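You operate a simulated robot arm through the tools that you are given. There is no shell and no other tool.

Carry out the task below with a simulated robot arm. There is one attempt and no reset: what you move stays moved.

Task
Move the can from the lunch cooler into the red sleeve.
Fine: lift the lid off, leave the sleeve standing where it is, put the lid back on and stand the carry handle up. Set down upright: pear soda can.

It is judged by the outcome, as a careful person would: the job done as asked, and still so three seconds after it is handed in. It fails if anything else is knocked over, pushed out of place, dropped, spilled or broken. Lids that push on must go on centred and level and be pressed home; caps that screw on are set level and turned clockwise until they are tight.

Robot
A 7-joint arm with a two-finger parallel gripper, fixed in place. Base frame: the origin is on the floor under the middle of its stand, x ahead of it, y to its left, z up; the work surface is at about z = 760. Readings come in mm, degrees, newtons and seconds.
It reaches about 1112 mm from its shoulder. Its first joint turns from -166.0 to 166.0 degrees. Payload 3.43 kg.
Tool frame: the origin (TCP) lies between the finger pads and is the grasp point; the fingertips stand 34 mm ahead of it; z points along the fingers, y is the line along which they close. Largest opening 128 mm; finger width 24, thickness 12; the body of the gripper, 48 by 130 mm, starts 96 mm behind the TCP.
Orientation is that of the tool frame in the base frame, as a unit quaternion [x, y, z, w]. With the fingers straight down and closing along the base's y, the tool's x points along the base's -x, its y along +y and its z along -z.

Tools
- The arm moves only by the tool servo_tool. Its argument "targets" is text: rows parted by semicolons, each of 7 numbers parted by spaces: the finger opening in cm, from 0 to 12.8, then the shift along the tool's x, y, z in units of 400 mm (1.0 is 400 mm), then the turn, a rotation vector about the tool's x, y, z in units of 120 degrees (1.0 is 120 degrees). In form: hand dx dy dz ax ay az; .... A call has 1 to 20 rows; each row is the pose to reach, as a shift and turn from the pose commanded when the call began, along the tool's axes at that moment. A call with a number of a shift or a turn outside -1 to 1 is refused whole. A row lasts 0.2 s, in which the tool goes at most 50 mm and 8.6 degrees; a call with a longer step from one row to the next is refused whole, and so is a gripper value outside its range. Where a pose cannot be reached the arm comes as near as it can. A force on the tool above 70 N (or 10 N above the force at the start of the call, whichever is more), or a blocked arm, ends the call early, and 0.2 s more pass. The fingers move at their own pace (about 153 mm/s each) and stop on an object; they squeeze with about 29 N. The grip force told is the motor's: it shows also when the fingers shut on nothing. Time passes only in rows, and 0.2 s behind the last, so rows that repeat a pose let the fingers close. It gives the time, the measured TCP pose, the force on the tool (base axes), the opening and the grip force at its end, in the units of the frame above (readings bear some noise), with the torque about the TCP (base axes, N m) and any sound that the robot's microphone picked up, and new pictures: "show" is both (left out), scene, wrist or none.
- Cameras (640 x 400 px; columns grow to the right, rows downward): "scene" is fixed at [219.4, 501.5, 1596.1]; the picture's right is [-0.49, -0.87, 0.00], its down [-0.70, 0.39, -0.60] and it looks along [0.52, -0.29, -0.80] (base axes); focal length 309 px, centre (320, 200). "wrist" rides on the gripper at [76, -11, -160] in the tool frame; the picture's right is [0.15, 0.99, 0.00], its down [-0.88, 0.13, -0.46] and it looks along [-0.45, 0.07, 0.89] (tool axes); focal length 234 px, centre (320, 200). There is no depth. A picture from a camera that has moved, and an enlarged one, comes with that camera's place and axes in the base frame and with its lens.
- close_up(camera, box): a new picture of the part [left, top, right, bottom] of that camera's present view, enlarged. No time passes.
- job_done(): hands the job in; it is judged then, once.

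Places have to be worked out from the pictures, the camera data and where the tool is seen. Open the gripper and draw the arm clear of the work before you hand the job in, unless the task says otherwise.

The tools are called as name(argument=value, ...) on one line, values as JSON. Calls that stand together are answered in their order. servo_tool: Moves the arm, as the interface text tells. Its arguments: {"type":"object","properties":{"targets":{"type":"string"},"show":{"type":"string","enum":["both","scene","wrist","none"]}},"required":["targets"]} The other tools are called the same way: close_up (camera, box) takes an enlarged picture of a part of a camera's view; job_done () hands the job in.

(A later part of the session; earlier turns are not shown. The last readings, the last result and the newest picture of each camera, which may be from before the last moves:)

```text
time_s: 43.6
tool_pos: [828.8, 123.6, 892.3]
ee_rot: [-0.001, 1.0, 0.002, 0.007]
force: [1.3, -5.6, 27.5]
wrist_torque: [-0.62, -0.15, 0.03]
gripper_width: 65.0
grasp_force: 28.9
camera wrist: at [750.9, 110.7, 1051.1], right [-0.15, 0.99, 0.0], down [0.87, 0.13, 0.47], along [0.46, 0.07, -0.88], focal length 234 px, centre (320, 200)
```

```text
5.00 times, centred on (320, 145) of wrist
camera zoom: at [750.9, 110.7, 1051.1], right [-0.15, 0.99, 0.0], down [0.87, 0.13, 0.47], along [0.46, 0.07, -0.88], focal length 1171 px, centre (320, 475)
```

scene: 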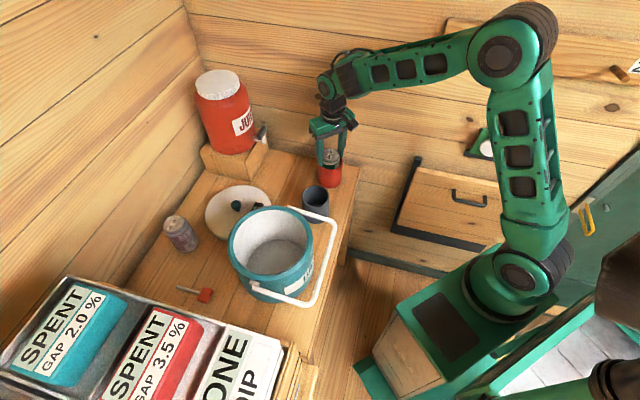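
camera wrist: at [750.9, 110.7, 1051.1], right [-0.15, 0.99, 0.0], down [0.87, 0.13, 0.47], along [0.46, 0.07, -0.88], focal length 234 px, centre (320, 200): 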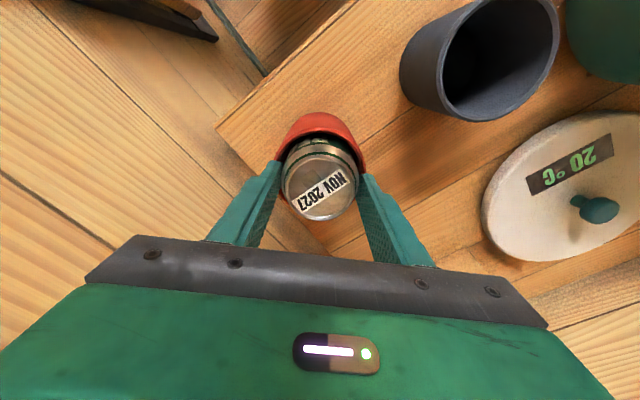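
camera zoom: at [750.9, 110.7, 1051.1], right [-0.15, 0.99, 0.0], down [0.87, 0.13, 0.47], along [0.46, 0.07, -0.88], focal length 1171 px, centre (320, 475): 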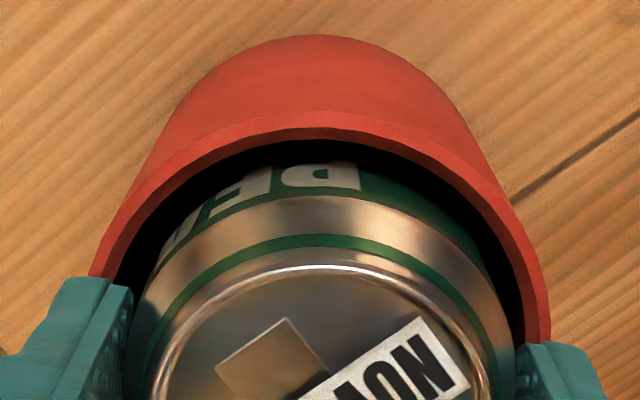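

Firm contact (27 N) at z=892.3, just where the sleeve floor was expected, so the can is seated. I'll ease off 2.5 mm, open slightly and rise straight up.

servo_tool(targets="5 0 0 -0.006 0 0 0; 5 0 0 -0.006 0 0 0; 6.8 0 0 -0.006 0 0 0; 7.6 0 0 -0.006 0 0 0; 8.4 0 0 -0.006 0 0 0; 8.4 0 0 -0.006 0 0 0; 8.4 0 0 -0.04 0 0 0; 8.4 0 0 -0.1 0 0 0; 8.4 0 0 -0.2 0 0 0; 8.4 0 0 -0.3 0 0 0; 8.4 0 0 -0.3 0 0 0")

close_up(camera="scene", box=[290, 120, 370, 220])

close_up(camera="wrist", box=[260, 80, 380, 180])

```text
time_s: 46.0
tool_pos: [826.3, 122.2, 1010.5]
ee_rot: [0.0, 1.0, 0.001, 0.004]
force: [-0.1, 0.5, 0.1]
wrist_torque: [0.0, -0.01, -0.01]
gripper_width: 83.9
grasp_force: 0.1
camera wrist: at [748.9, 109.6, 1170.7], right [-0.15, 0.99, 0.0], down [0.88, 0.13, 0.46], along [0.46, 0.07, -0.89], focal length 234 px, centre (320, 200)
```

scene: 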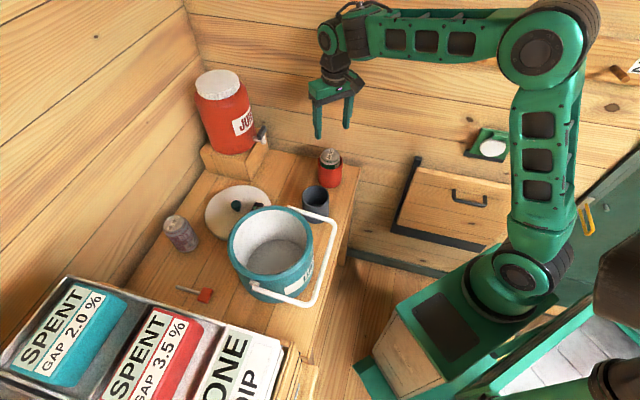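
wrist: 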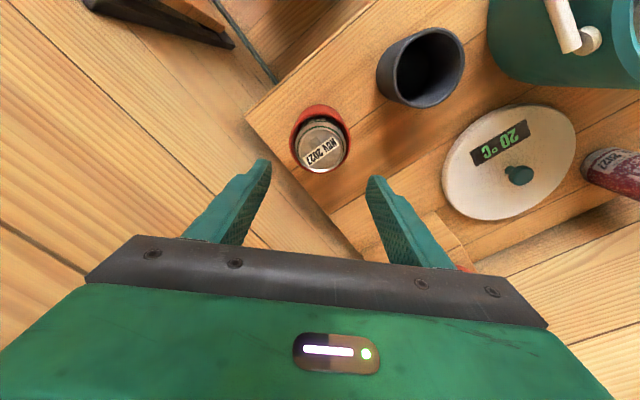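

```text
4.00 times, centred on (330, 170) of scene
camera zoom: at [219.4, 501.5, 1596.1], right [-0.49, -0.87, 0.0], down [-0.7, 0.39, -0.6], along [0.52, -0.29, -0.8], focal length 1235 px, centre (280, 320)
```

zoom: 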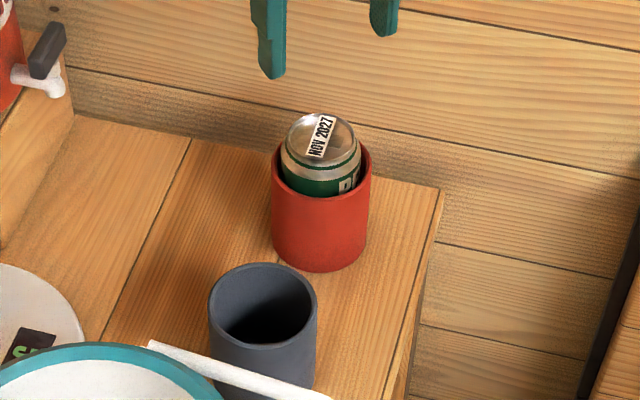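

```text
4.00 times, centred on (320, 130) of wrist
camera zoom: at [748.9, 109.6, 1170.7], right [-0.15, 0.99, 0.0], down [0.88, 0.13, 0.46], along [0.46, 0.07, -0.89], focal length 937 px, centre (320, 480)
```

zoom: 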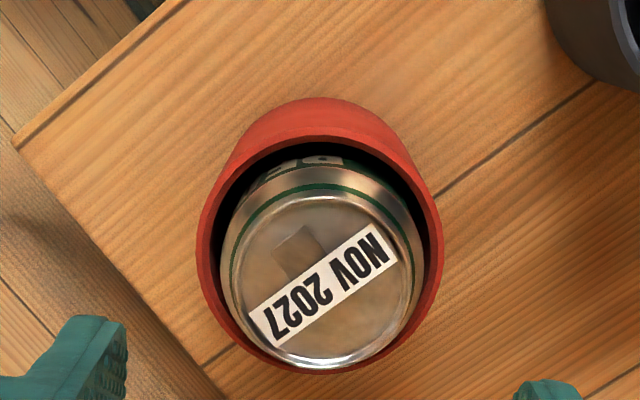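

The can is upright inside the red sleeve, and the sleeve hasn't moved. Now back to the lid at about (844, 454): moving above its knob.

servo_tool(targets="7 -0.003 0.09 0.01 0 0 0; 7 -0.007 0.19 0.02 0 0 0; 7 -0.012 0.3 0.04 0 0 0; 7 -0.017 0.41 0.06 0 0 0; 7 -0.022 0.52 0.09 0 0 0; 7 -0.028 0.62 0.12 0 0 0; 7 -0.034 0.72 0.15 0 0 0; 7 -0.0425 0.79 0.17 0 0 0; 7 -0.0425 0.83 0.175 0 0 0; 7 -0.0425 0.83 0.175 0 0 0")

close_up(camera="wrist", box=[230, 40, 410, 220])

```text
time_s: 48.2
tool_pos: [845.4, 454.4, 941.6]
ee_rot: [0.0, 1.0, 0.001, 0.005]
force: [0.6, 0.1, -0.4]
wrist_torque: [-0.01, -0.01, 0.01]
gripper_width: 69.7
grasp_force: 0.0
camera wrist: at [768.4, 443.2, 1100.8], right [-0.15, 0.99, 0.0], down [0.88, 0.13, 0.46], along [0.46, 0.07, -0.89], focal length 234 px, centre (320, 200)
```

scene: 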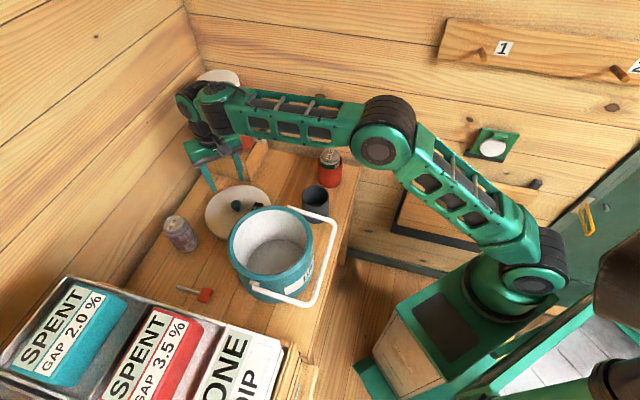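
wrist: 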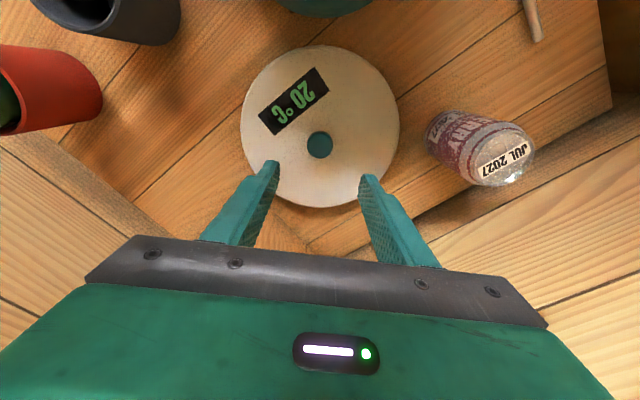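

```text
2.22 times, centred on (320, 130) of wrist
camera zoom: at [768.4, 443.2, 1100.8], right [-0.15, 0.99, 0.0], down [0.88, 0.13, 0.46], along [0.46, 0.07, -0.89], focal length 520 px, centre (320, 356)
```

zoom: 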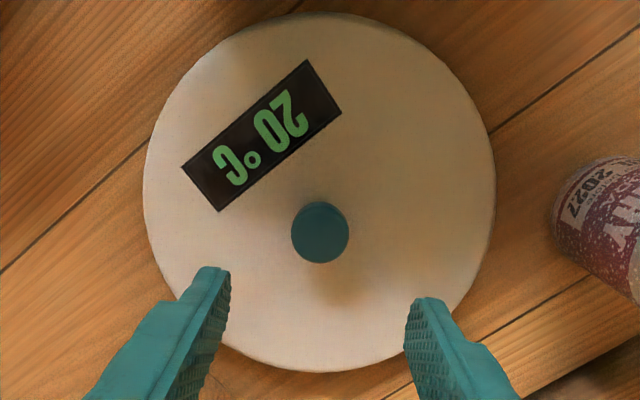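

The lid's knob is where I left it. Lowering over it at x≈843.5 to z≈835.

servo_tool(targets="7 0.004 0 0.08 0 0 0; 7 0.004 0 0.16 0 0 0; 7 0.004 0 0.22 0 0 0; 7 0.004 0 0.265 0 0 0; 7 0.004 0 0.265 0 0 0")

close_up(camera="wrist", box=[230, 80, 410, 260])

close_up(camera="scene", box=[190, 140, 280, 240])

```text
time_s: 49.4
tool_pos: [843.8, 455.1, 835.7]
ee_rot: [-0.001, 1.0, 0.001, 0.005]
force: [0.0, 0.0, 0.7]
wrist_torque: [0.03, 0.01, 0.01]
gripper_width: 69.8
grasp_force: 0.1
camera wrist: at [766.7, 442.7, 995.7], right [-0.15, 0.99, 0.0], down [0.88, 0.13, 0.46], along [0.46, 0.07, -0.89], focal length 234 px, centre (320, 200)
```

scene: 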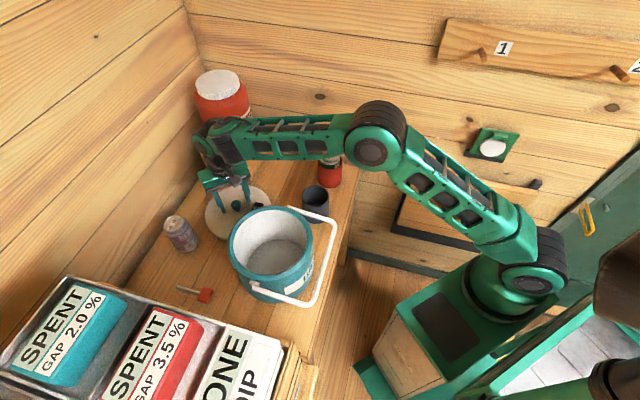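
wrist: 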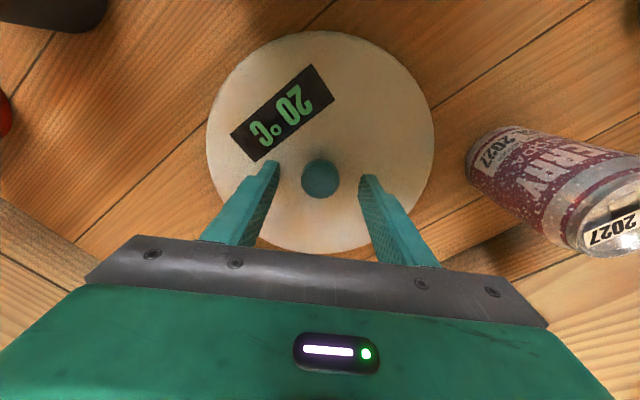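

```text
2.22 times, centred on (320, 170) of wrist
camera zoom: at [766.7, 442.7, 995.7], right [-0.15, 0.99, 0.0], down [0.88, 0.13, 0.46], along [0.46, 0.07, -0.89], focal length 520 px, centre (320, 267)
```

zoom: 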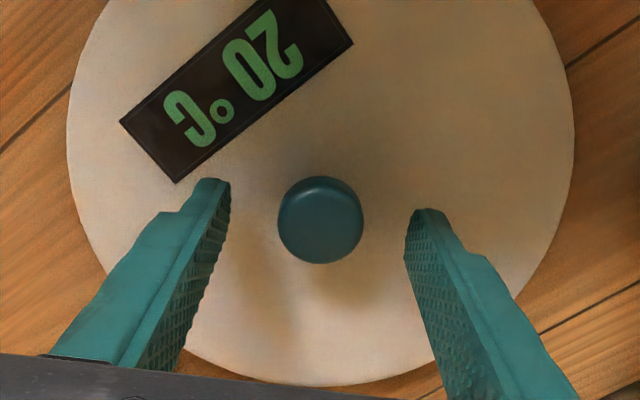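

```text
4.00 times, centred on (235, 190) of scene
camera zoom: at [219.4, 501.5, 1596.1], right [-0.49, -0.87, 0.0], down [-0.7, 0.39, -0.6], along [0.52, -0.29, -0.8], focal length 1235 px, centre (660, 240)
```

zoom: 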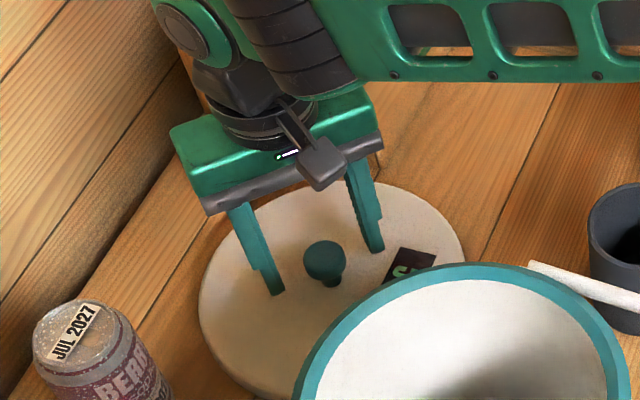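

The knob is centred between the fingers again. Lowering to z≈824 and closing.

servo_tool(targets="7 0 -0.001 0.015 0 0 0; 7 0 -0.001 0.029 0 0 0; 7 0 -0.001 0.029 0 0 0; 4 0 -0.001 0.029 0 0 0; 0 0 -0.001 0.029 0 0 0; 0 0 -0.001 0.029 0 0 0")

close_up(camera="wrist", box=[230, 80, 410, 260])

```text
time_s: 50.8
tool_pos: [844.6, 454.2, 823.7]
ee_rot: [-0.001, 1.0, 0.0, 0.003]
force: [-0.8, -0.3, 0.0]
wrist_torque: [0.03, 0.0, 0.01]
gripper_width: 30.5
grasp_force: 28.7
camera wrist: at [767.3, 442.5, 983.8], right [-0.15, 0.99, 0.0], down [0.88, 0.13, 0.46], along [0.46, 0.07, -0.89], focal length 234 px, centre (320, 200)
```

scene: 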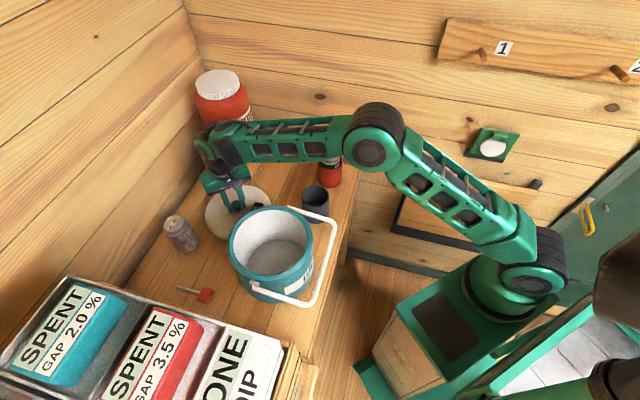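
wrist: 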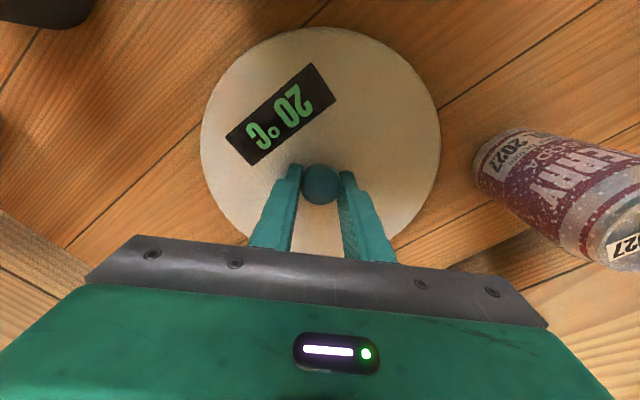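

```text
2.22 times, centred on (320, 170) of wrist
camera zoom: at [767.3, 442.5, 983.8], right [-0.15, 0.99, 0.0], down [0.88, 0.13, 0.46], along [0.46, 0.07, -0.89], focal length 520 px, centre (320, 267)
```

zoom: 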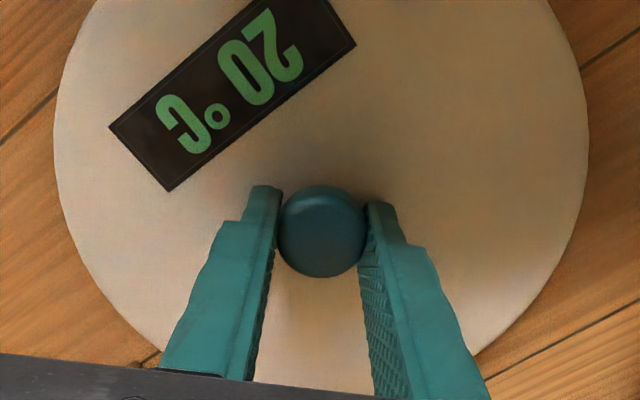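

The lid sits in the grip exactly as when I first took it off, so the seated pose (611.4, 424.2, 985.7) applies. Lifting and carrying it back above the cooler.

servo_tool(targets="0 0 0 -0.03 0 0 0; 0 0 0 -0.1 0 0 0; 0 0 0 -0.2 0 0 0; 0 0 0 -0.3 0 0 0; 0 0 0 -0.4 0 0 0; 0 0.02 0 -0.5 0 0 0; 0 0.08 -0.01 -0.55 0 0 0; 0 0.18 -0.023 -0.56 0 0 0; 0 0.28 -0.035 -0.56 0 0 0; 0 0.38 -0.048 -0.56 0 0 0; 0 0.48 -0.061 -0.56 0 0 0; 0 0.55 -0.07 -0.56 0 0 0; 0 0.583 -0.075 -0.56 0 0 0; 0 0.583 -0.075 -0.56 0 0 0")

close_up(camera="scene", box=[200, 140, 340, 310])

```text
time_s: 53.8
tool_pos: [610.4, 423.4, 1045.7]
ee_rot: [0.001, 1.0, 0.002, 0.005]
force: [0.6, 0.0, -1.4]
wrist_torque: [-0.01, -0.01, -0.03]
gripper_width: 30.8
grasp_force: 29.0
camera wrist: at [531.5, 411.6, 1205.1], right [-0.15, 0.99, 0.0], down [0.88, 0.13, 0.46], along [0.46, 0.07, -0.89], focal length 234 px, centre (320, 200)
```

scene: 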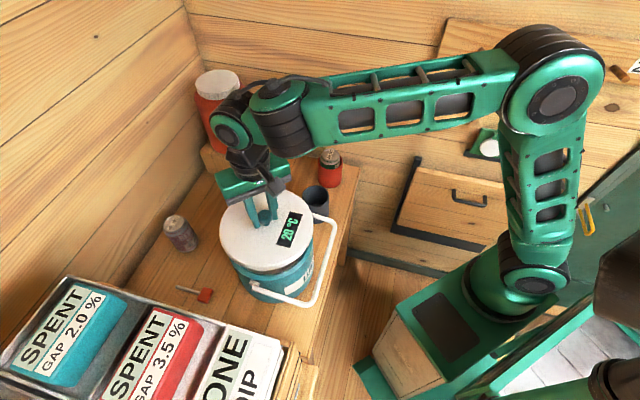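
wrist: 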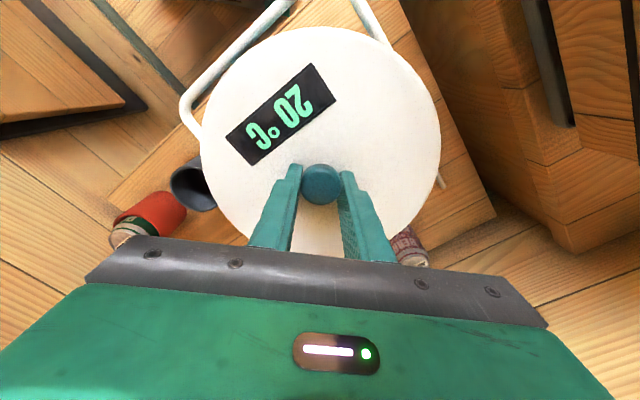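

```text
2.35 times, centred on (270, 225) of scene
camera zoom: at [219.4, 501.5, 1596.1], right [-0.49, -0.87, 0.0], down [-0.7, 0.39, -0.6], along [0.52, -0.29, -0.8], focal length 726 px, centre (438, 141)
```

zoom: 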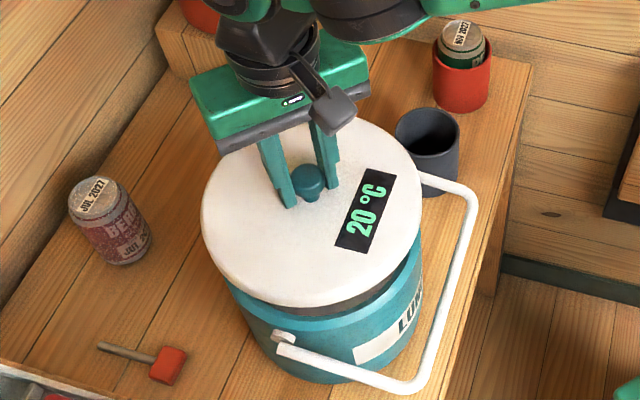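

The lid hovers concentric above the cooler. I'll trim by ~1 mm and lower to about z=1000, just above where it starts to engage.

servo_tool(targets="0 -0.0025 0.002 0.04 0 0 0; 0 -0.0025 0.002 0.08 0 0 0; 0 -0.0025 0.002 0.105 0 0 0; 0 -0.0025 0.002 0.105 0 0 0")

close_up(camera="scene", box=[210, 190, 330, 310])

```text
time_s: 54.8
tool_pos: [609.6, 424.6, 1002.3]
ee_rot: [-0.001, 1.0, 0.002, 0.005]
force: [0.2, 1.2, -1.5]
wrist_torque: [-0.01, -0.01, 0.01]
gripper_width: 30.7
grasp_force: 29.4
camera wrist: at [532.4, 412.9, 1162.0], right [-0.15, 0.99, 0.0], down [0.88, 0.13, 0.46], along [0.46, 0.07, -0.89], focal length 234 px, centre (320, 200)
```

scene: 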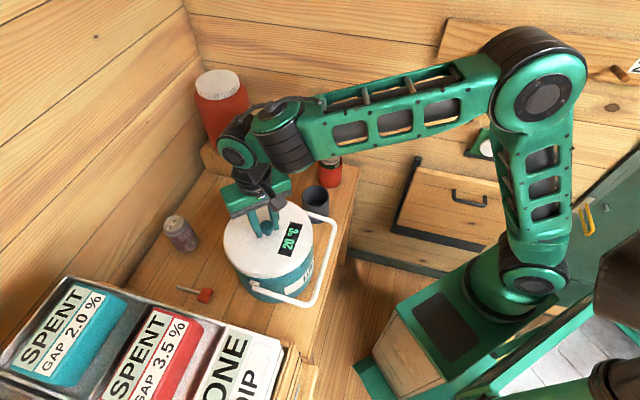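
wrist: 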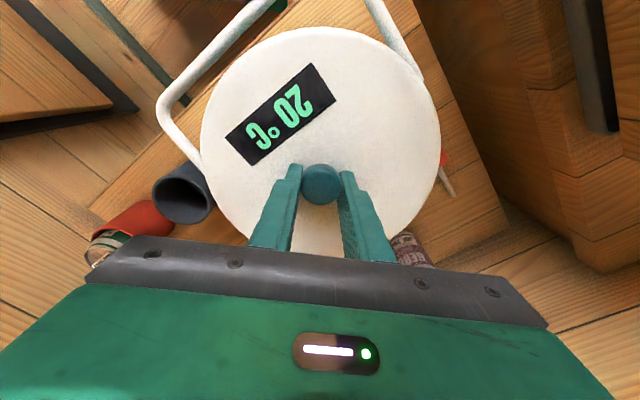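

```text
3.33 times, centred on (270, 250) of scene
camera zoom: at [219.4, 501.5, 1596.1], right [-0.49, -0.87, 0.0], down [-0.7, 0.39, -0.6], along [0.52, -0.29, -0.8], focal length 1029 px, centre (487, 33)
```

zoom: 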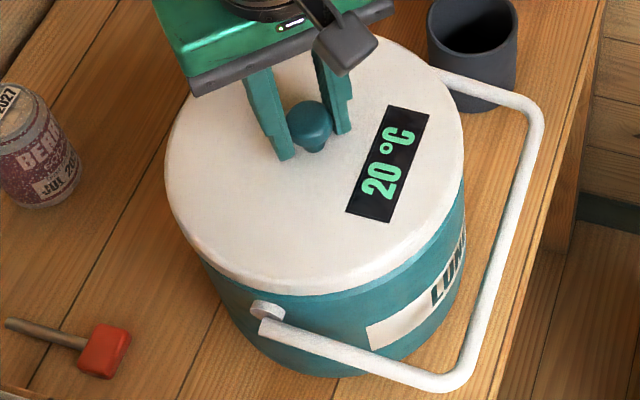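

x reads ~1.5 mm low against the original seat, so I'll trim that and lower to about z=991 while checking the force.

servo_tool(targets="0 -0.0035 -0.0005 0.01 0 0 0; 0 -0.0035 -0.0005 0.02 0 0 0; 0 -0.0035 -0.0005 0.028 0 0 0; 0 -0.0035 -0.0005 0.028 0 0 0", show="none")

```text
time_s: 55.8
tool_pos: [611.9, 424.6, 992.4]
ee_rot: [-0.001, 1.0, 0.003, 0.004]
force: [-4.9, 1.0, 11.3]
wrist_torque: [0.02, -0.7, 0.04]
gripper_width: 30.7
grasp_force: 29.1
```

First contact at z=992 comes with Fx≈-5 N and a torque putting it at the +x edge, so the lid is slightly too far in +x. I'll lift 3 mm, shift -1.5 mm in x and try again.

servo_tool(targets="0 0 0 -0.008 0 0 0; 0 0.004 0 -0.008 0 0 0; 0 0.004 0 0 0 0 0; 0 0.004 0 0.003 0 0 0; 0 0.004 0 0.003 0 0 0", show="none")

```text
time_s: 57.0
tool_pos: [610.6, 424.3, 990.7]
ee_rot: [0.0, 1.0, 0.001, 0.004]
force: [-0.2, 0.8, -1.5]
wrist_torque: [-0.02, 0.02, -0.03]
gripper_width: 30.3
grasp_force: 28.9
```

That cleared it: z=990.7 with no contact. Lowering the last millimetres to seat it.

servo_tool(targets="0 0 0 0.004 0 0 0; 0 0 0 0.008 0 0 0; 0 0 0 0.012 0 0 0; 0 0 0 0.012 0 0 0", show="none")

```text
time_s: 58.0
tool_pos: [610.1, 425.1, 987.0]
ee_rot: [0.0, 1.0, 0.002, 0.005]
force: [1.4, 0.0, 0.5]
wrist_torque: [0.04, 0.12, -0.03]
gripper_width: 30.8
grasp_force: 28.9
```

Nearly seated at z=987 with light contact. Now pressing down gradually to push it home.

servo_tool(targets="0 0 0 0.004 0 0 0; 0 0 0 0.008 0 0 0; 0 0 0 0.012 0 0 0; 0 0 0 0.012 0 0 0")

close_up(camera="scene", box=[210, 190, 330, 310])

```text
time_s: 59.0
tool_pos: [611.1, 424.1, 985.9]
ee_rot: [0.0, 1.0, 0.003, 0.007]
force: [14.2, -4.2, 46.4]
wrist_torque: [-0.49, -0.17, 0.16]
gripper_width: 30.7
grasp_force: 28.8
heard: snap
camera wrist: at [532.6, 411.7, 1144.0], right [-0.15, 0.99, 0.01], down [0.87, 0.13, 0.47], along [0.46, 0.07, -0.88], focal length 234 px, centre (320, 200)
```

scene: 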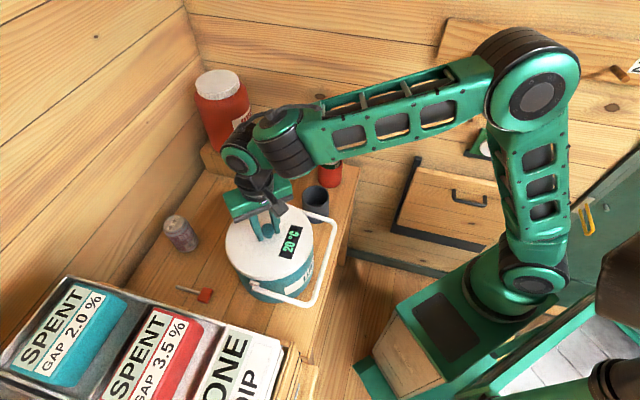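
wrist: 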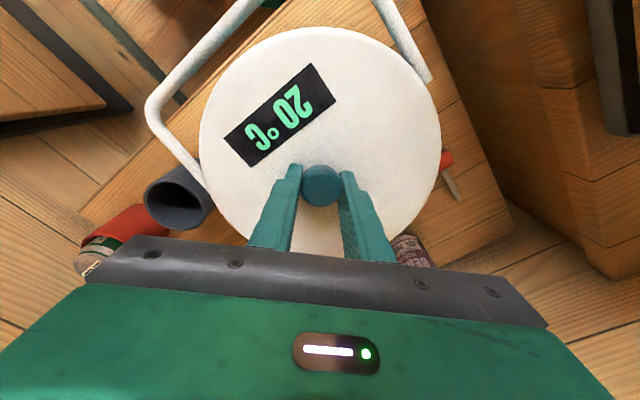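

```text
3.33 times, centred on (270, 250) of scene
camera zoom: at [219.4, 501.5, 1596.1], right [-0.49, -0.87, 0.0], down [-0.7, 0.39, -0.6], along [0.52, -0.29, -0.8], focal length 1029 px, centre (487, 33)
```

zoom: 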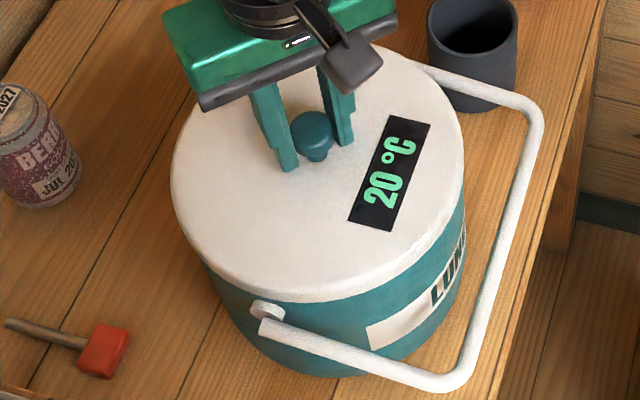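

It snapped home at z=985.9, matching the original seat height. Easing off the load, releasing the knob and rising to inspect.

servo_tool(targets="0 0 0 -0.007 0 0 0; 0 0 0 -0.01 0 0 0; 4 0 0 -0.01 0 0 0; 6.5 0 0 -0.01 0 0 0; 6.5 0 0 -0.01 0 0 0; 6.5 0 0 -0.08 0 0 0; 6.5 0 0 -0.18 0 0 0; 6.5 0 0 -0.29 0 0 0; 6.5 0 0 -0.4 0 0 0; 6.5 0 0 -0.4 0 0 0")

close_up(camera="scene", box=[210, 190, 350, 320])

close_up(camera="wrist", box=[180, 0, 460, 220])

```text
time_s: 61.2
tool_pos: [609.1, 423.6, 1139.9]
ee_rot: [0.0, 1.0, 0.002, 0.004]
force: [0.0, -0.7, -0.7]
wrist_torque: [0.0, 0.03, 0.01]
gripper_width: 65.0
grasp_force: 0.1
camera wrist: at [531.1, 410.7, 1300.9], right [-0.15, 0.99, 0.0], down [0.88, 0.13, 0.46], along [0.46, 0.07, -0.89], focal length 234 px, centre (320, 200)
```

scene: 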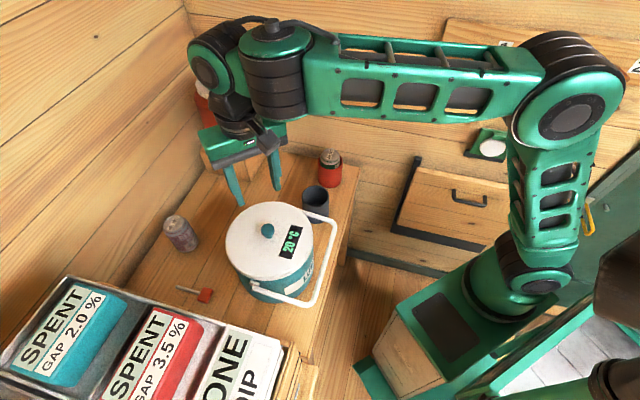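
wrist: 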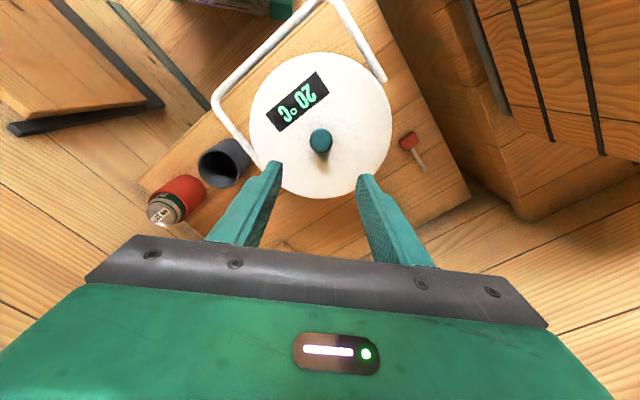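

```text
3.08 times, centred on (280, 255) of scene
camera zoom: at [219.4, 501.5, 1596.1], right [-0.49, -0.87, 0.0], down [-0.7, 0.39, -0.6], along [0.52, -0.29, -0.8], focal length 950 px, centre (443, 31)
```

zoom: 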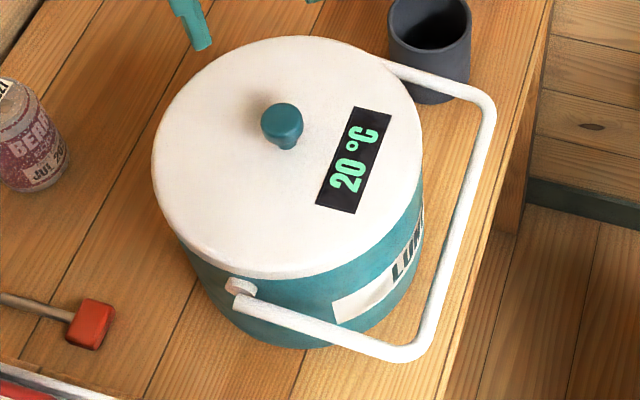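

```text
1.82 times, centred on (320, 110) of wrist
camera zoom: at [531.1, 410.7, 1300.9], right [-0.15, 0.99, 0.0], down [0.88, 0.13, 0.46], along [0.46, 0.07, -0.89], focal length 426 px, centre (320, 364)
```

zoom: 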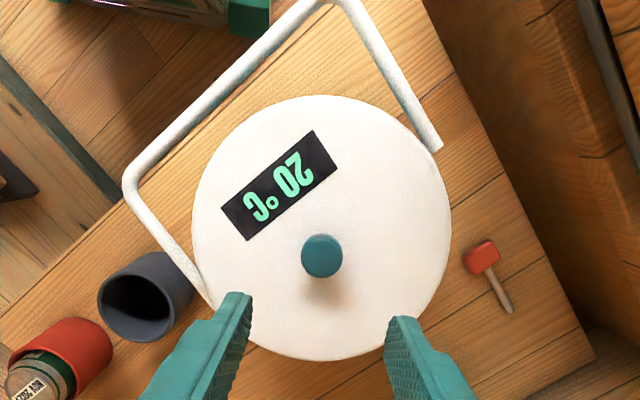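

The lid is back on, centred and level. Now the handle: its bar sits near radius 137 mm from the cooler axis on the (-x,-y) side, pivots at z≈912. I'll move above it and turn the gripper 45° so the fingers close across the bar, then look.

servo_tool(targets="6 0.03 -0.03 0.02 0 0 0.0625; 6 0.08 -0.08 0.05 0 0 0.125; 6 0.13 -0.13 0.08 0 0 0.1875; 6 0.18 -0.18 0.11 0 0 0.25; 5 0.215 -0.215 0.13 0 0 0.3125; 4 0.235 -0.235 0.15 0 0 0.375; 4 0.235 -0.235 0.15 0 0 0.375")

close_up(camera="scene", box=[230, 180, 350, 330])

```text
time_s: 62.8
tool_pos: [515.0, 331.5, 1079.3]
ee_rot: [0.383, 0.924, 0.002, 0.004]
force: [-0.8, 0.5, 0.1]
wrist_torque: [-0.01, -0.03, -0.02]
gripper_width: 39.7
grasp_force: 0.1
camera wrist: at [451.5, 376.5, 1239.7], right [0.6, 0.8, 0.01], down [0.71, -0.53, 0.46], along [0.37, -0.27, -0.89], focal length 234 px, centre (320, 200)
```

scene: 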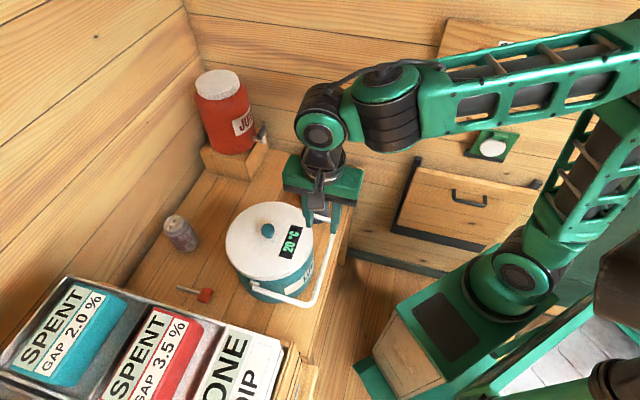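
wrist: 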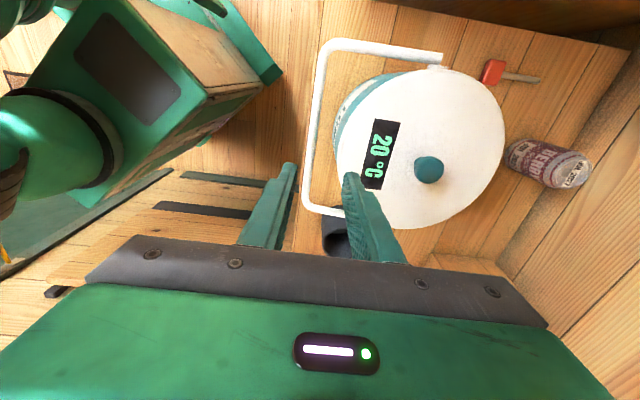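

```text
2.67 times, centred on (290, 255) of scene
camera zoom: at [219.4, 501.5, 1596.1], right [-0.49, -0.87, 0.0], down [-0.7, 0.39, -0.6], along [0.52, -0.29, -0.8], focal length 823 px, centre (400, 53)
```

zoom: 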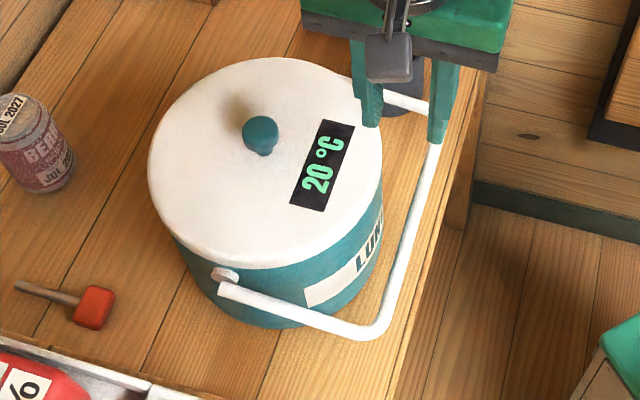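

The bar is clearly visible running between the two fingers. I'll zoom in to measure it accurately.

close_up(camera="wrist", box=[270, 20, 460, 230])

close_up(camera="scene", box=[290, 200, 345, 310])

```text
1.90 times, centred on (365, 125) of wrist
camera zoom: at [451.5, 376.5, 1239.7], right [0.6, 0.8, 0.01], down [0.71, -0.53, 0.46], along [0.37, -0.27, -0.89], focal length 446 px, centre (234, 343)
```

zoom: 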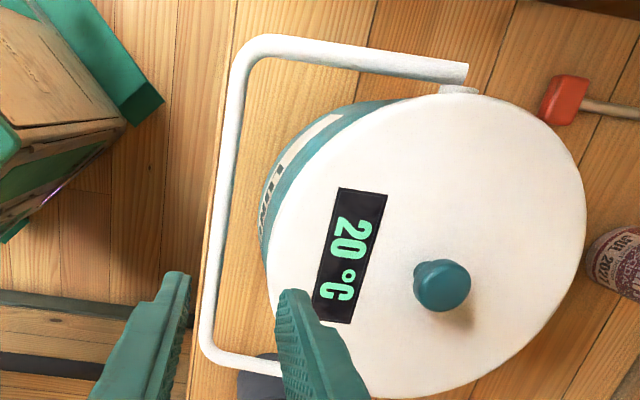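

```text
3.64 times, centred on (318, 255) of scene
camera zoom: at [219.4, 501.5, 1596.1], right [-0.49, -0.87, 0.0], down [-0.7, 0.39, -0.6], along [0.52, -0.29, -0.8], focal length 1122 px, centre (329, 0)
```

zoom: 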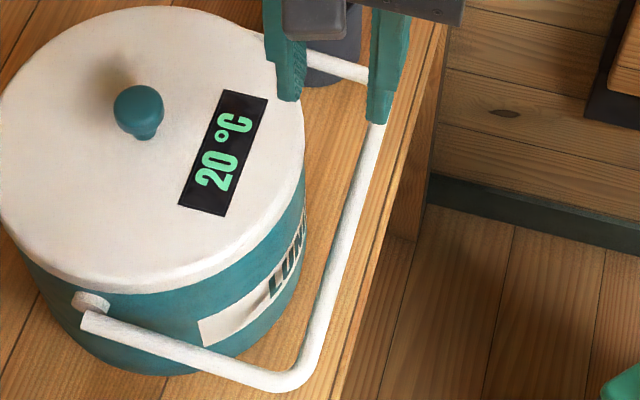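

The bar centre measures at radius ≈144 mm from the cooler axis and z≈893, about 12 mm outward of the present tool axis. I'll shift outward 12 mm and lower to z≈950, with tips just above the bar, then check.

servo_tool(targets="3.6 0 -0.015 0.08 0 0 0; 3.6 0 -0.03 0.17 0 0 0; 3.6 0 -0.03 0.25 0 0 0; 3.6 0 -0.03 0.325 0 0 0; 3.6 0 -0.03 0.325 0 0 0")

close_up(camera="wrist", box=[240, 80, 400, 240])

close_up(camera="scene", box=[280, 210, 360, 300])

```text
time_s: 64.0
tool_pos: [508.7, 321.2, 949.4]
ee_rot: [0.383, 0.924, 0.002, 0.004]
force: [0.0, 0.0, -0.6]
wrist_torque: [0.01, -0.03, 0.02]
gripper_width: 36.1
grasp_force: 0.0
camera wrist: at [445.1, 365.4, 1110.3], right [0.6, 0.8, 0.01], down [0.71, -0.53, 0.46], along [0.37, -0.27, -0.89], focal length 234 px, centre (320, 200)
```

scene: 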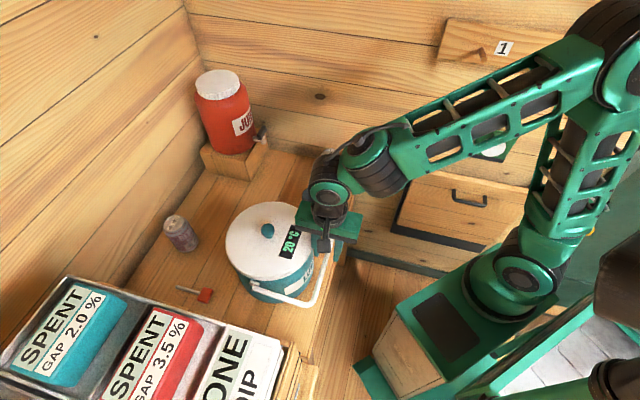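
wrist: 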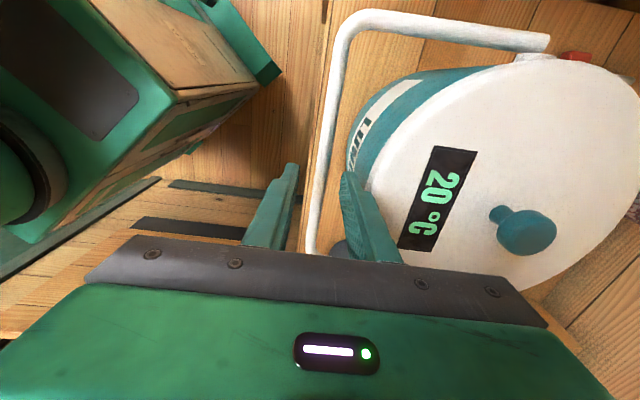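

```text
2.50 times, centred on (320, 160) of wrist
camera zoom: at [445.1, 365.4, 1110.3], right [0.6, 0.8, 0.01], down [0.71, -0.53, 0.46], along [0.37, -0.27, -0.89], focal length 585 px, centre (320, 300)
```

zoom: 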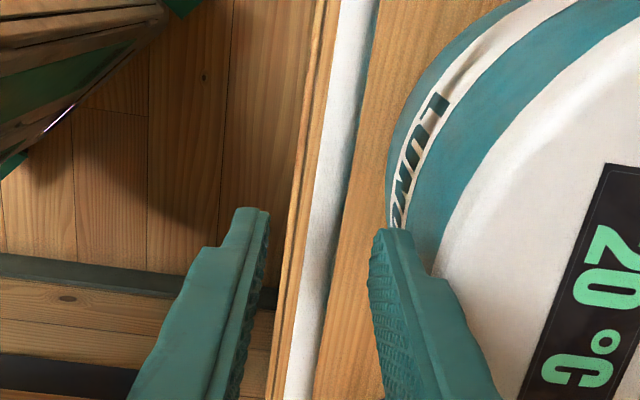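

```text
4.44 times, centred on (320, 255) of scene
camera zoom: at [219.4, 501.5, 1596.1], right [-0.49, -0.87, 0.0], down [-0.7, 0.39, -0.6], along [0.52, -0.29, -0.8], focal length 1372 px, centre (320, -44)
```

zoom: 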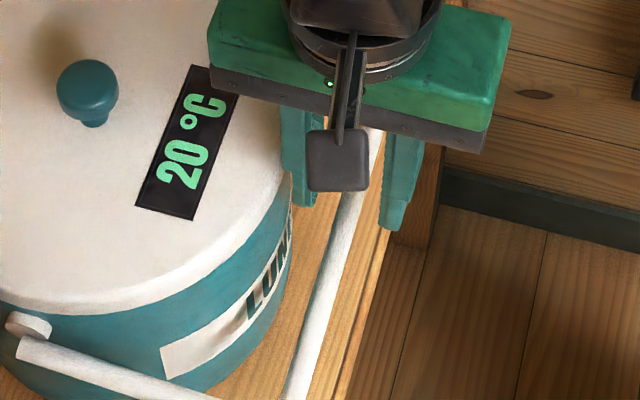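

The bar lies between the fingers, about 2.5 mm inward of centre. I'll correct that and lower to z≈907 so the tips pass just below the bar.

servo_tool(targets="3.6 0 0.006 0.03 0 0 0; 3.6 0 0.006 0.065 0 0 0; 3.6 0 0.006 0.1 0 0 0; 3.6 0 0.006 0.106 0 0 0; 3.6 0 0.006 0.106 0 0 0")

close_up(camera="wrist", box=[240, 80, 400, 240])

close_up(camera="scene", box=[280, 210, 360, 300])

```text
time_s: 65.2
tool_pos: [510.2, 322.5, 907.4]
ee_rot: [0.383, 0.924, 0.002, 0.004]
force: [-1.0, -0.7, -0.6]
wrist_torque: [-0.01, -0.03, 0.01]
gripper_width: 35.4
grasp_force: 0.0
camera wrist: at [447.2, 368.0, 1067.8], right [0.6, 0.8, 0.01], down [0.71, -0.53, 0.46], along [0.37, -0.27, -0.89], focal length 234 px, centre (320, 200)
```

scene: 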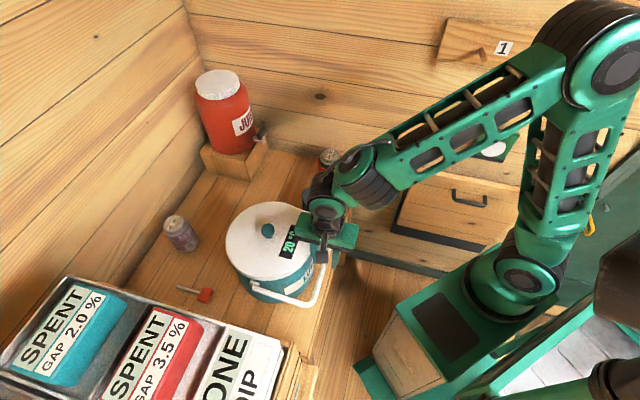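
wrist: 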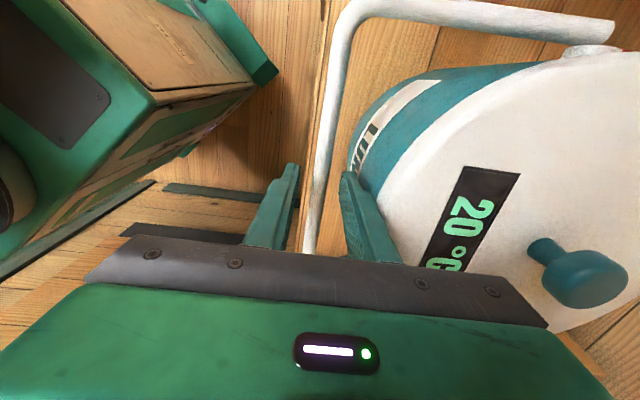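

```text
2.50 times, centred on (320, 160) of wrist
camera zoom: at [447.2, 368.0, 1067.8], right [0.6, 0.8, 0.01], down [0.71, -0.53, 0.46], along [0.37, -0.27, -0.89], focal length 585 px, centre (320, 300)
```

zoom: 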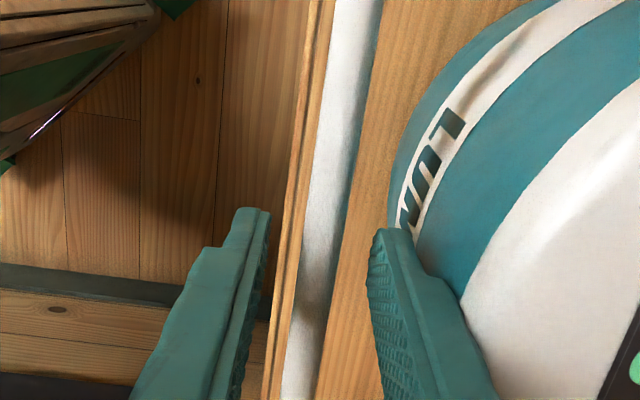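

```text
4.44 times, centred on (320, 255) of scene
camera zoom: at [219.4, 501.5, 1596.1], right [-0.49, -0.87, 0.0], down [-0.7, 0.39, -0.6], along [0.52, -0.29, -0.8], focal length 1372 px, centre (320, -44)
```

zoom: 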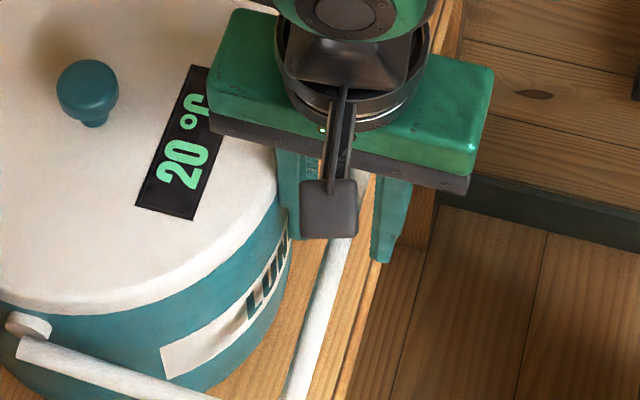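

I need to confirm the bar is really at fingertip depth, so I'll zoom in tightly.

close_up(camera="wrist", box=[290, 130, 350, 200])

close_up(camera="scene", box=[305, 235, 350, 285])

close_up(camera="wrist", box=[310, 0, 640, 130])

```text
5.71 times, centred on (320, 165) of wrist
camera zoom: at [447.2, 368.0, 1067.8], right [0.6, 0.8, 0.01], down [0.71, -0.53, 0.46], along [0.37, -0.27, -0.89], focal length 1338 px, centre (320, 400)
```

zoom: 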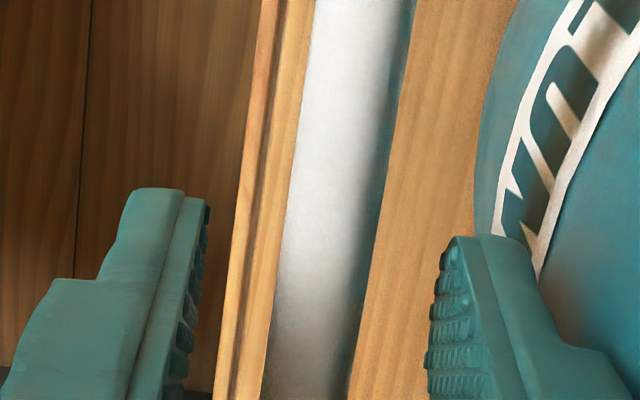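

```text
8.00 times, centred on (328, 260) of scene
camera zoom: at [219.4, 501.5, 1596.1], right [-0.49, -0.87, 0.0], down [-0.7, 0.39, -0.6], along [0.52, -0.29, -0.8], focal length 2469 px, centre (260, -280)
```

zoom: 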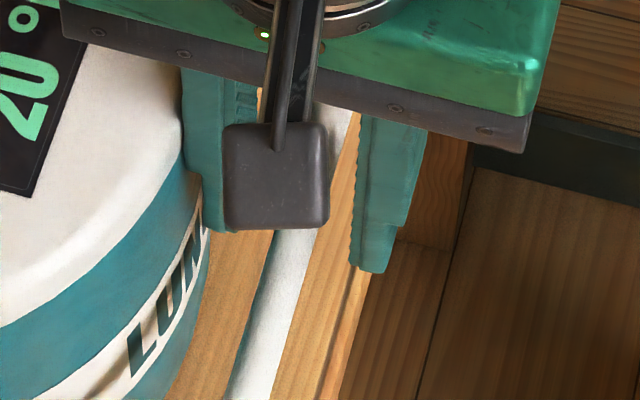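

```text
1.94 times, centred on (475, 65) of wrist
camera zoom: at [447.2, 368.0, 1067.8], right [0.6, 0.8, 0.01], down [0.71, -0.53, 0.46], along [0.37, -0.27, -0.89], focal length 454 px, centre (19, 462)
```

zoom: 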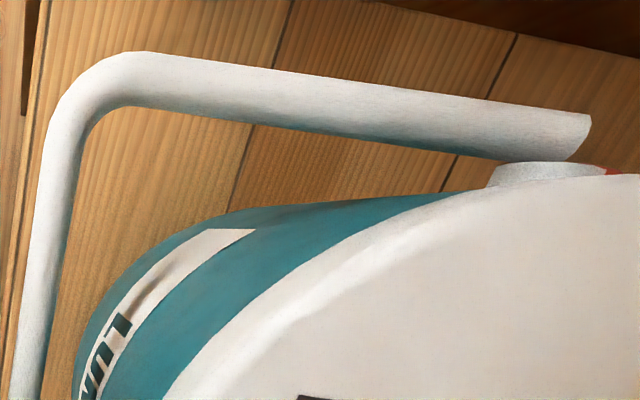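

The bar (≈12 mm thick, z≈895) is centred between the pads with the tips below it. I'll close on it and begin lifting along its arc (pivot z≈905, arm length ≈144 mm), a small first step to check it follows.

servo_tool(targets="2 0 -0.002 0 0 0 0; 1 0 -0.002 0 0 0 0; 0 0 -0.002 0 0 0 0; 0 0 -0.002 0 0 0 0", show="none")

```text
time_s: 66.2
tool_pos: [510.2, 324.3, 907.0]
ee_rot: [0.383, 0.924, 0.003, 0.004]
force: [0.2, -0.8, 0.9]
wrist_torque: [-0.08, -0.04, 0.04]
gripper_width: 12.2
grasp_force: 29.2
```

Gripped the bar at 12.2 mm with almost no side load. Lifting the first ~14° along the arc.

servo_tool(targets="0 0 -0.001 -0.012 0 0 0; 0 0 -0.001 -0.025 0 0 0; 0 0 0 -0.041 0 0 0; 0 0 0.0005 -0.057 0 0 0; 0 0 0.0025 -0.073 0 0 0; 0 0 0.0046 -0.088 0 0 0")

close_up(camera="scene", box=[220, 190, 350, 320])

```text
time_s: 67.6
tool_pos: [510.8, 324.2, 943.1]
ee_rot: [0.382, 0.924, 0.004, 0.004]
force: [-3.4, -4.6, -0.5]
wrist_torque: [-0.15, 0.08, -0.09]
gripper_width: 12.0
grasp_force: 29.5
camera wrist: at [447.0, 369.4, 1102.9], right [0.6, 0.8, 0.01], down [0.71, -0.53, 0.46], along [0.37, -0.27, -0.89], focal length 234 px, centre (320, 200)
```

scene: 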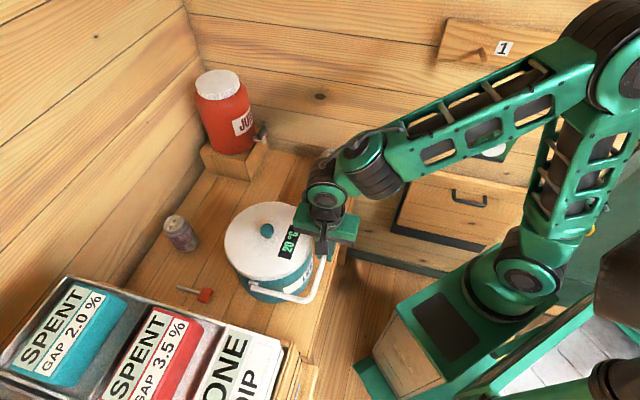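
wrist: 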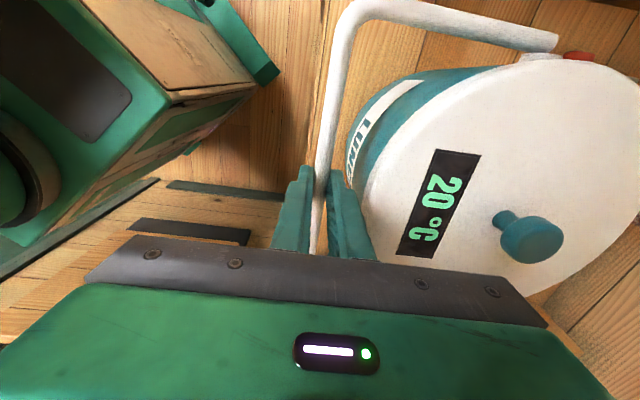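

```text
3.08 times, centred on (285, 255) of scene
camera zoom: at [219.4, 501.5, 1596.1], right [-0.49, -0.87, 0.0], down [-0.7, 0.39, -0.6], along [0.52, -0.29, -0.8], focal length 950 px, centre (428, 31)
```

zoom: 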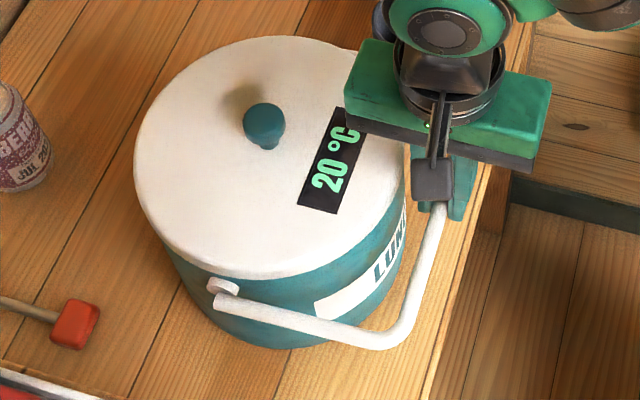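

The handle follows; a ~6 N outward pull suggests my arc is slightly tight. I'll continue to about 30° with a marginally wider arc.

servo_tool(targets="0 0 0.0015 -0.015 0 0 0; 0 0 0.005 -0.03 0 0 0; 0 0 0.009 -0.046 0 0 0; 0 0 0.0135 -0.061 0 0 0; 0 0 0.019 -0.076 0 0 0; 0 0 0.025 -0.09 0 0 0; 0 0 0.031 -0.104 0 0 0; 0 0 0.038 -0.118 0 0 0")

close_up(camera="scene", box=[220, 190, 350, 320])

```text
time_s: 69.4
tool_pos: [520.1, 335.4, 989.6]
ee_rot: [0.382, 0.924, 0.003, 0.004]
force: [-4.4, -4.4, 2.8]
wrist_torque: [-0.14, 0.13, -0.04]
gripper_width: 12.1
grasp_force: 29.3
camera wrist: at [457.2, 379.8, 1150.0], right [0.6, 0.8, 0.01], down [0.71, -0.53, 0.46], along [0.37, -0.27, -0.89], focal length 234 px, centre (320, 200)
```

scene: 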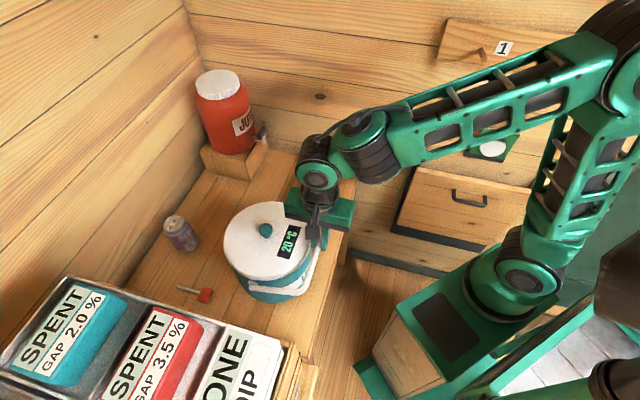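
wrist: 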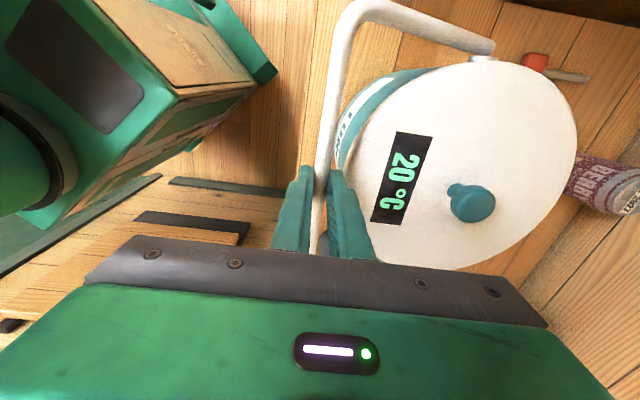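

```text
3.08 times, centred on (285, 255) of scene
camera zoom: at [219.4, 501.5, 1596.1], right [-0.49, -0.87, 0.0], down [-0.7, 0.39, -0.6], along [0.52, -0.29, -0.8], focal length 950 px, centre (428, 31)
```

zoom: 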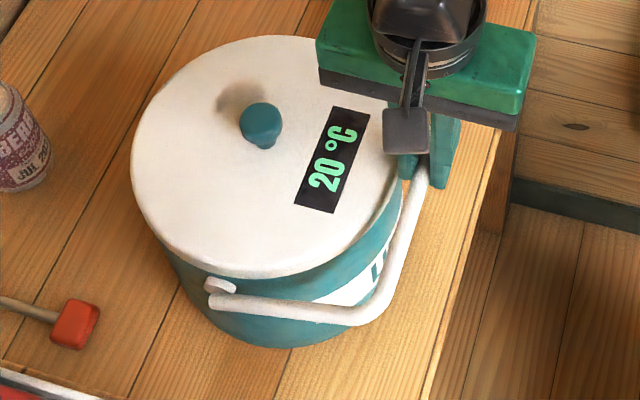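

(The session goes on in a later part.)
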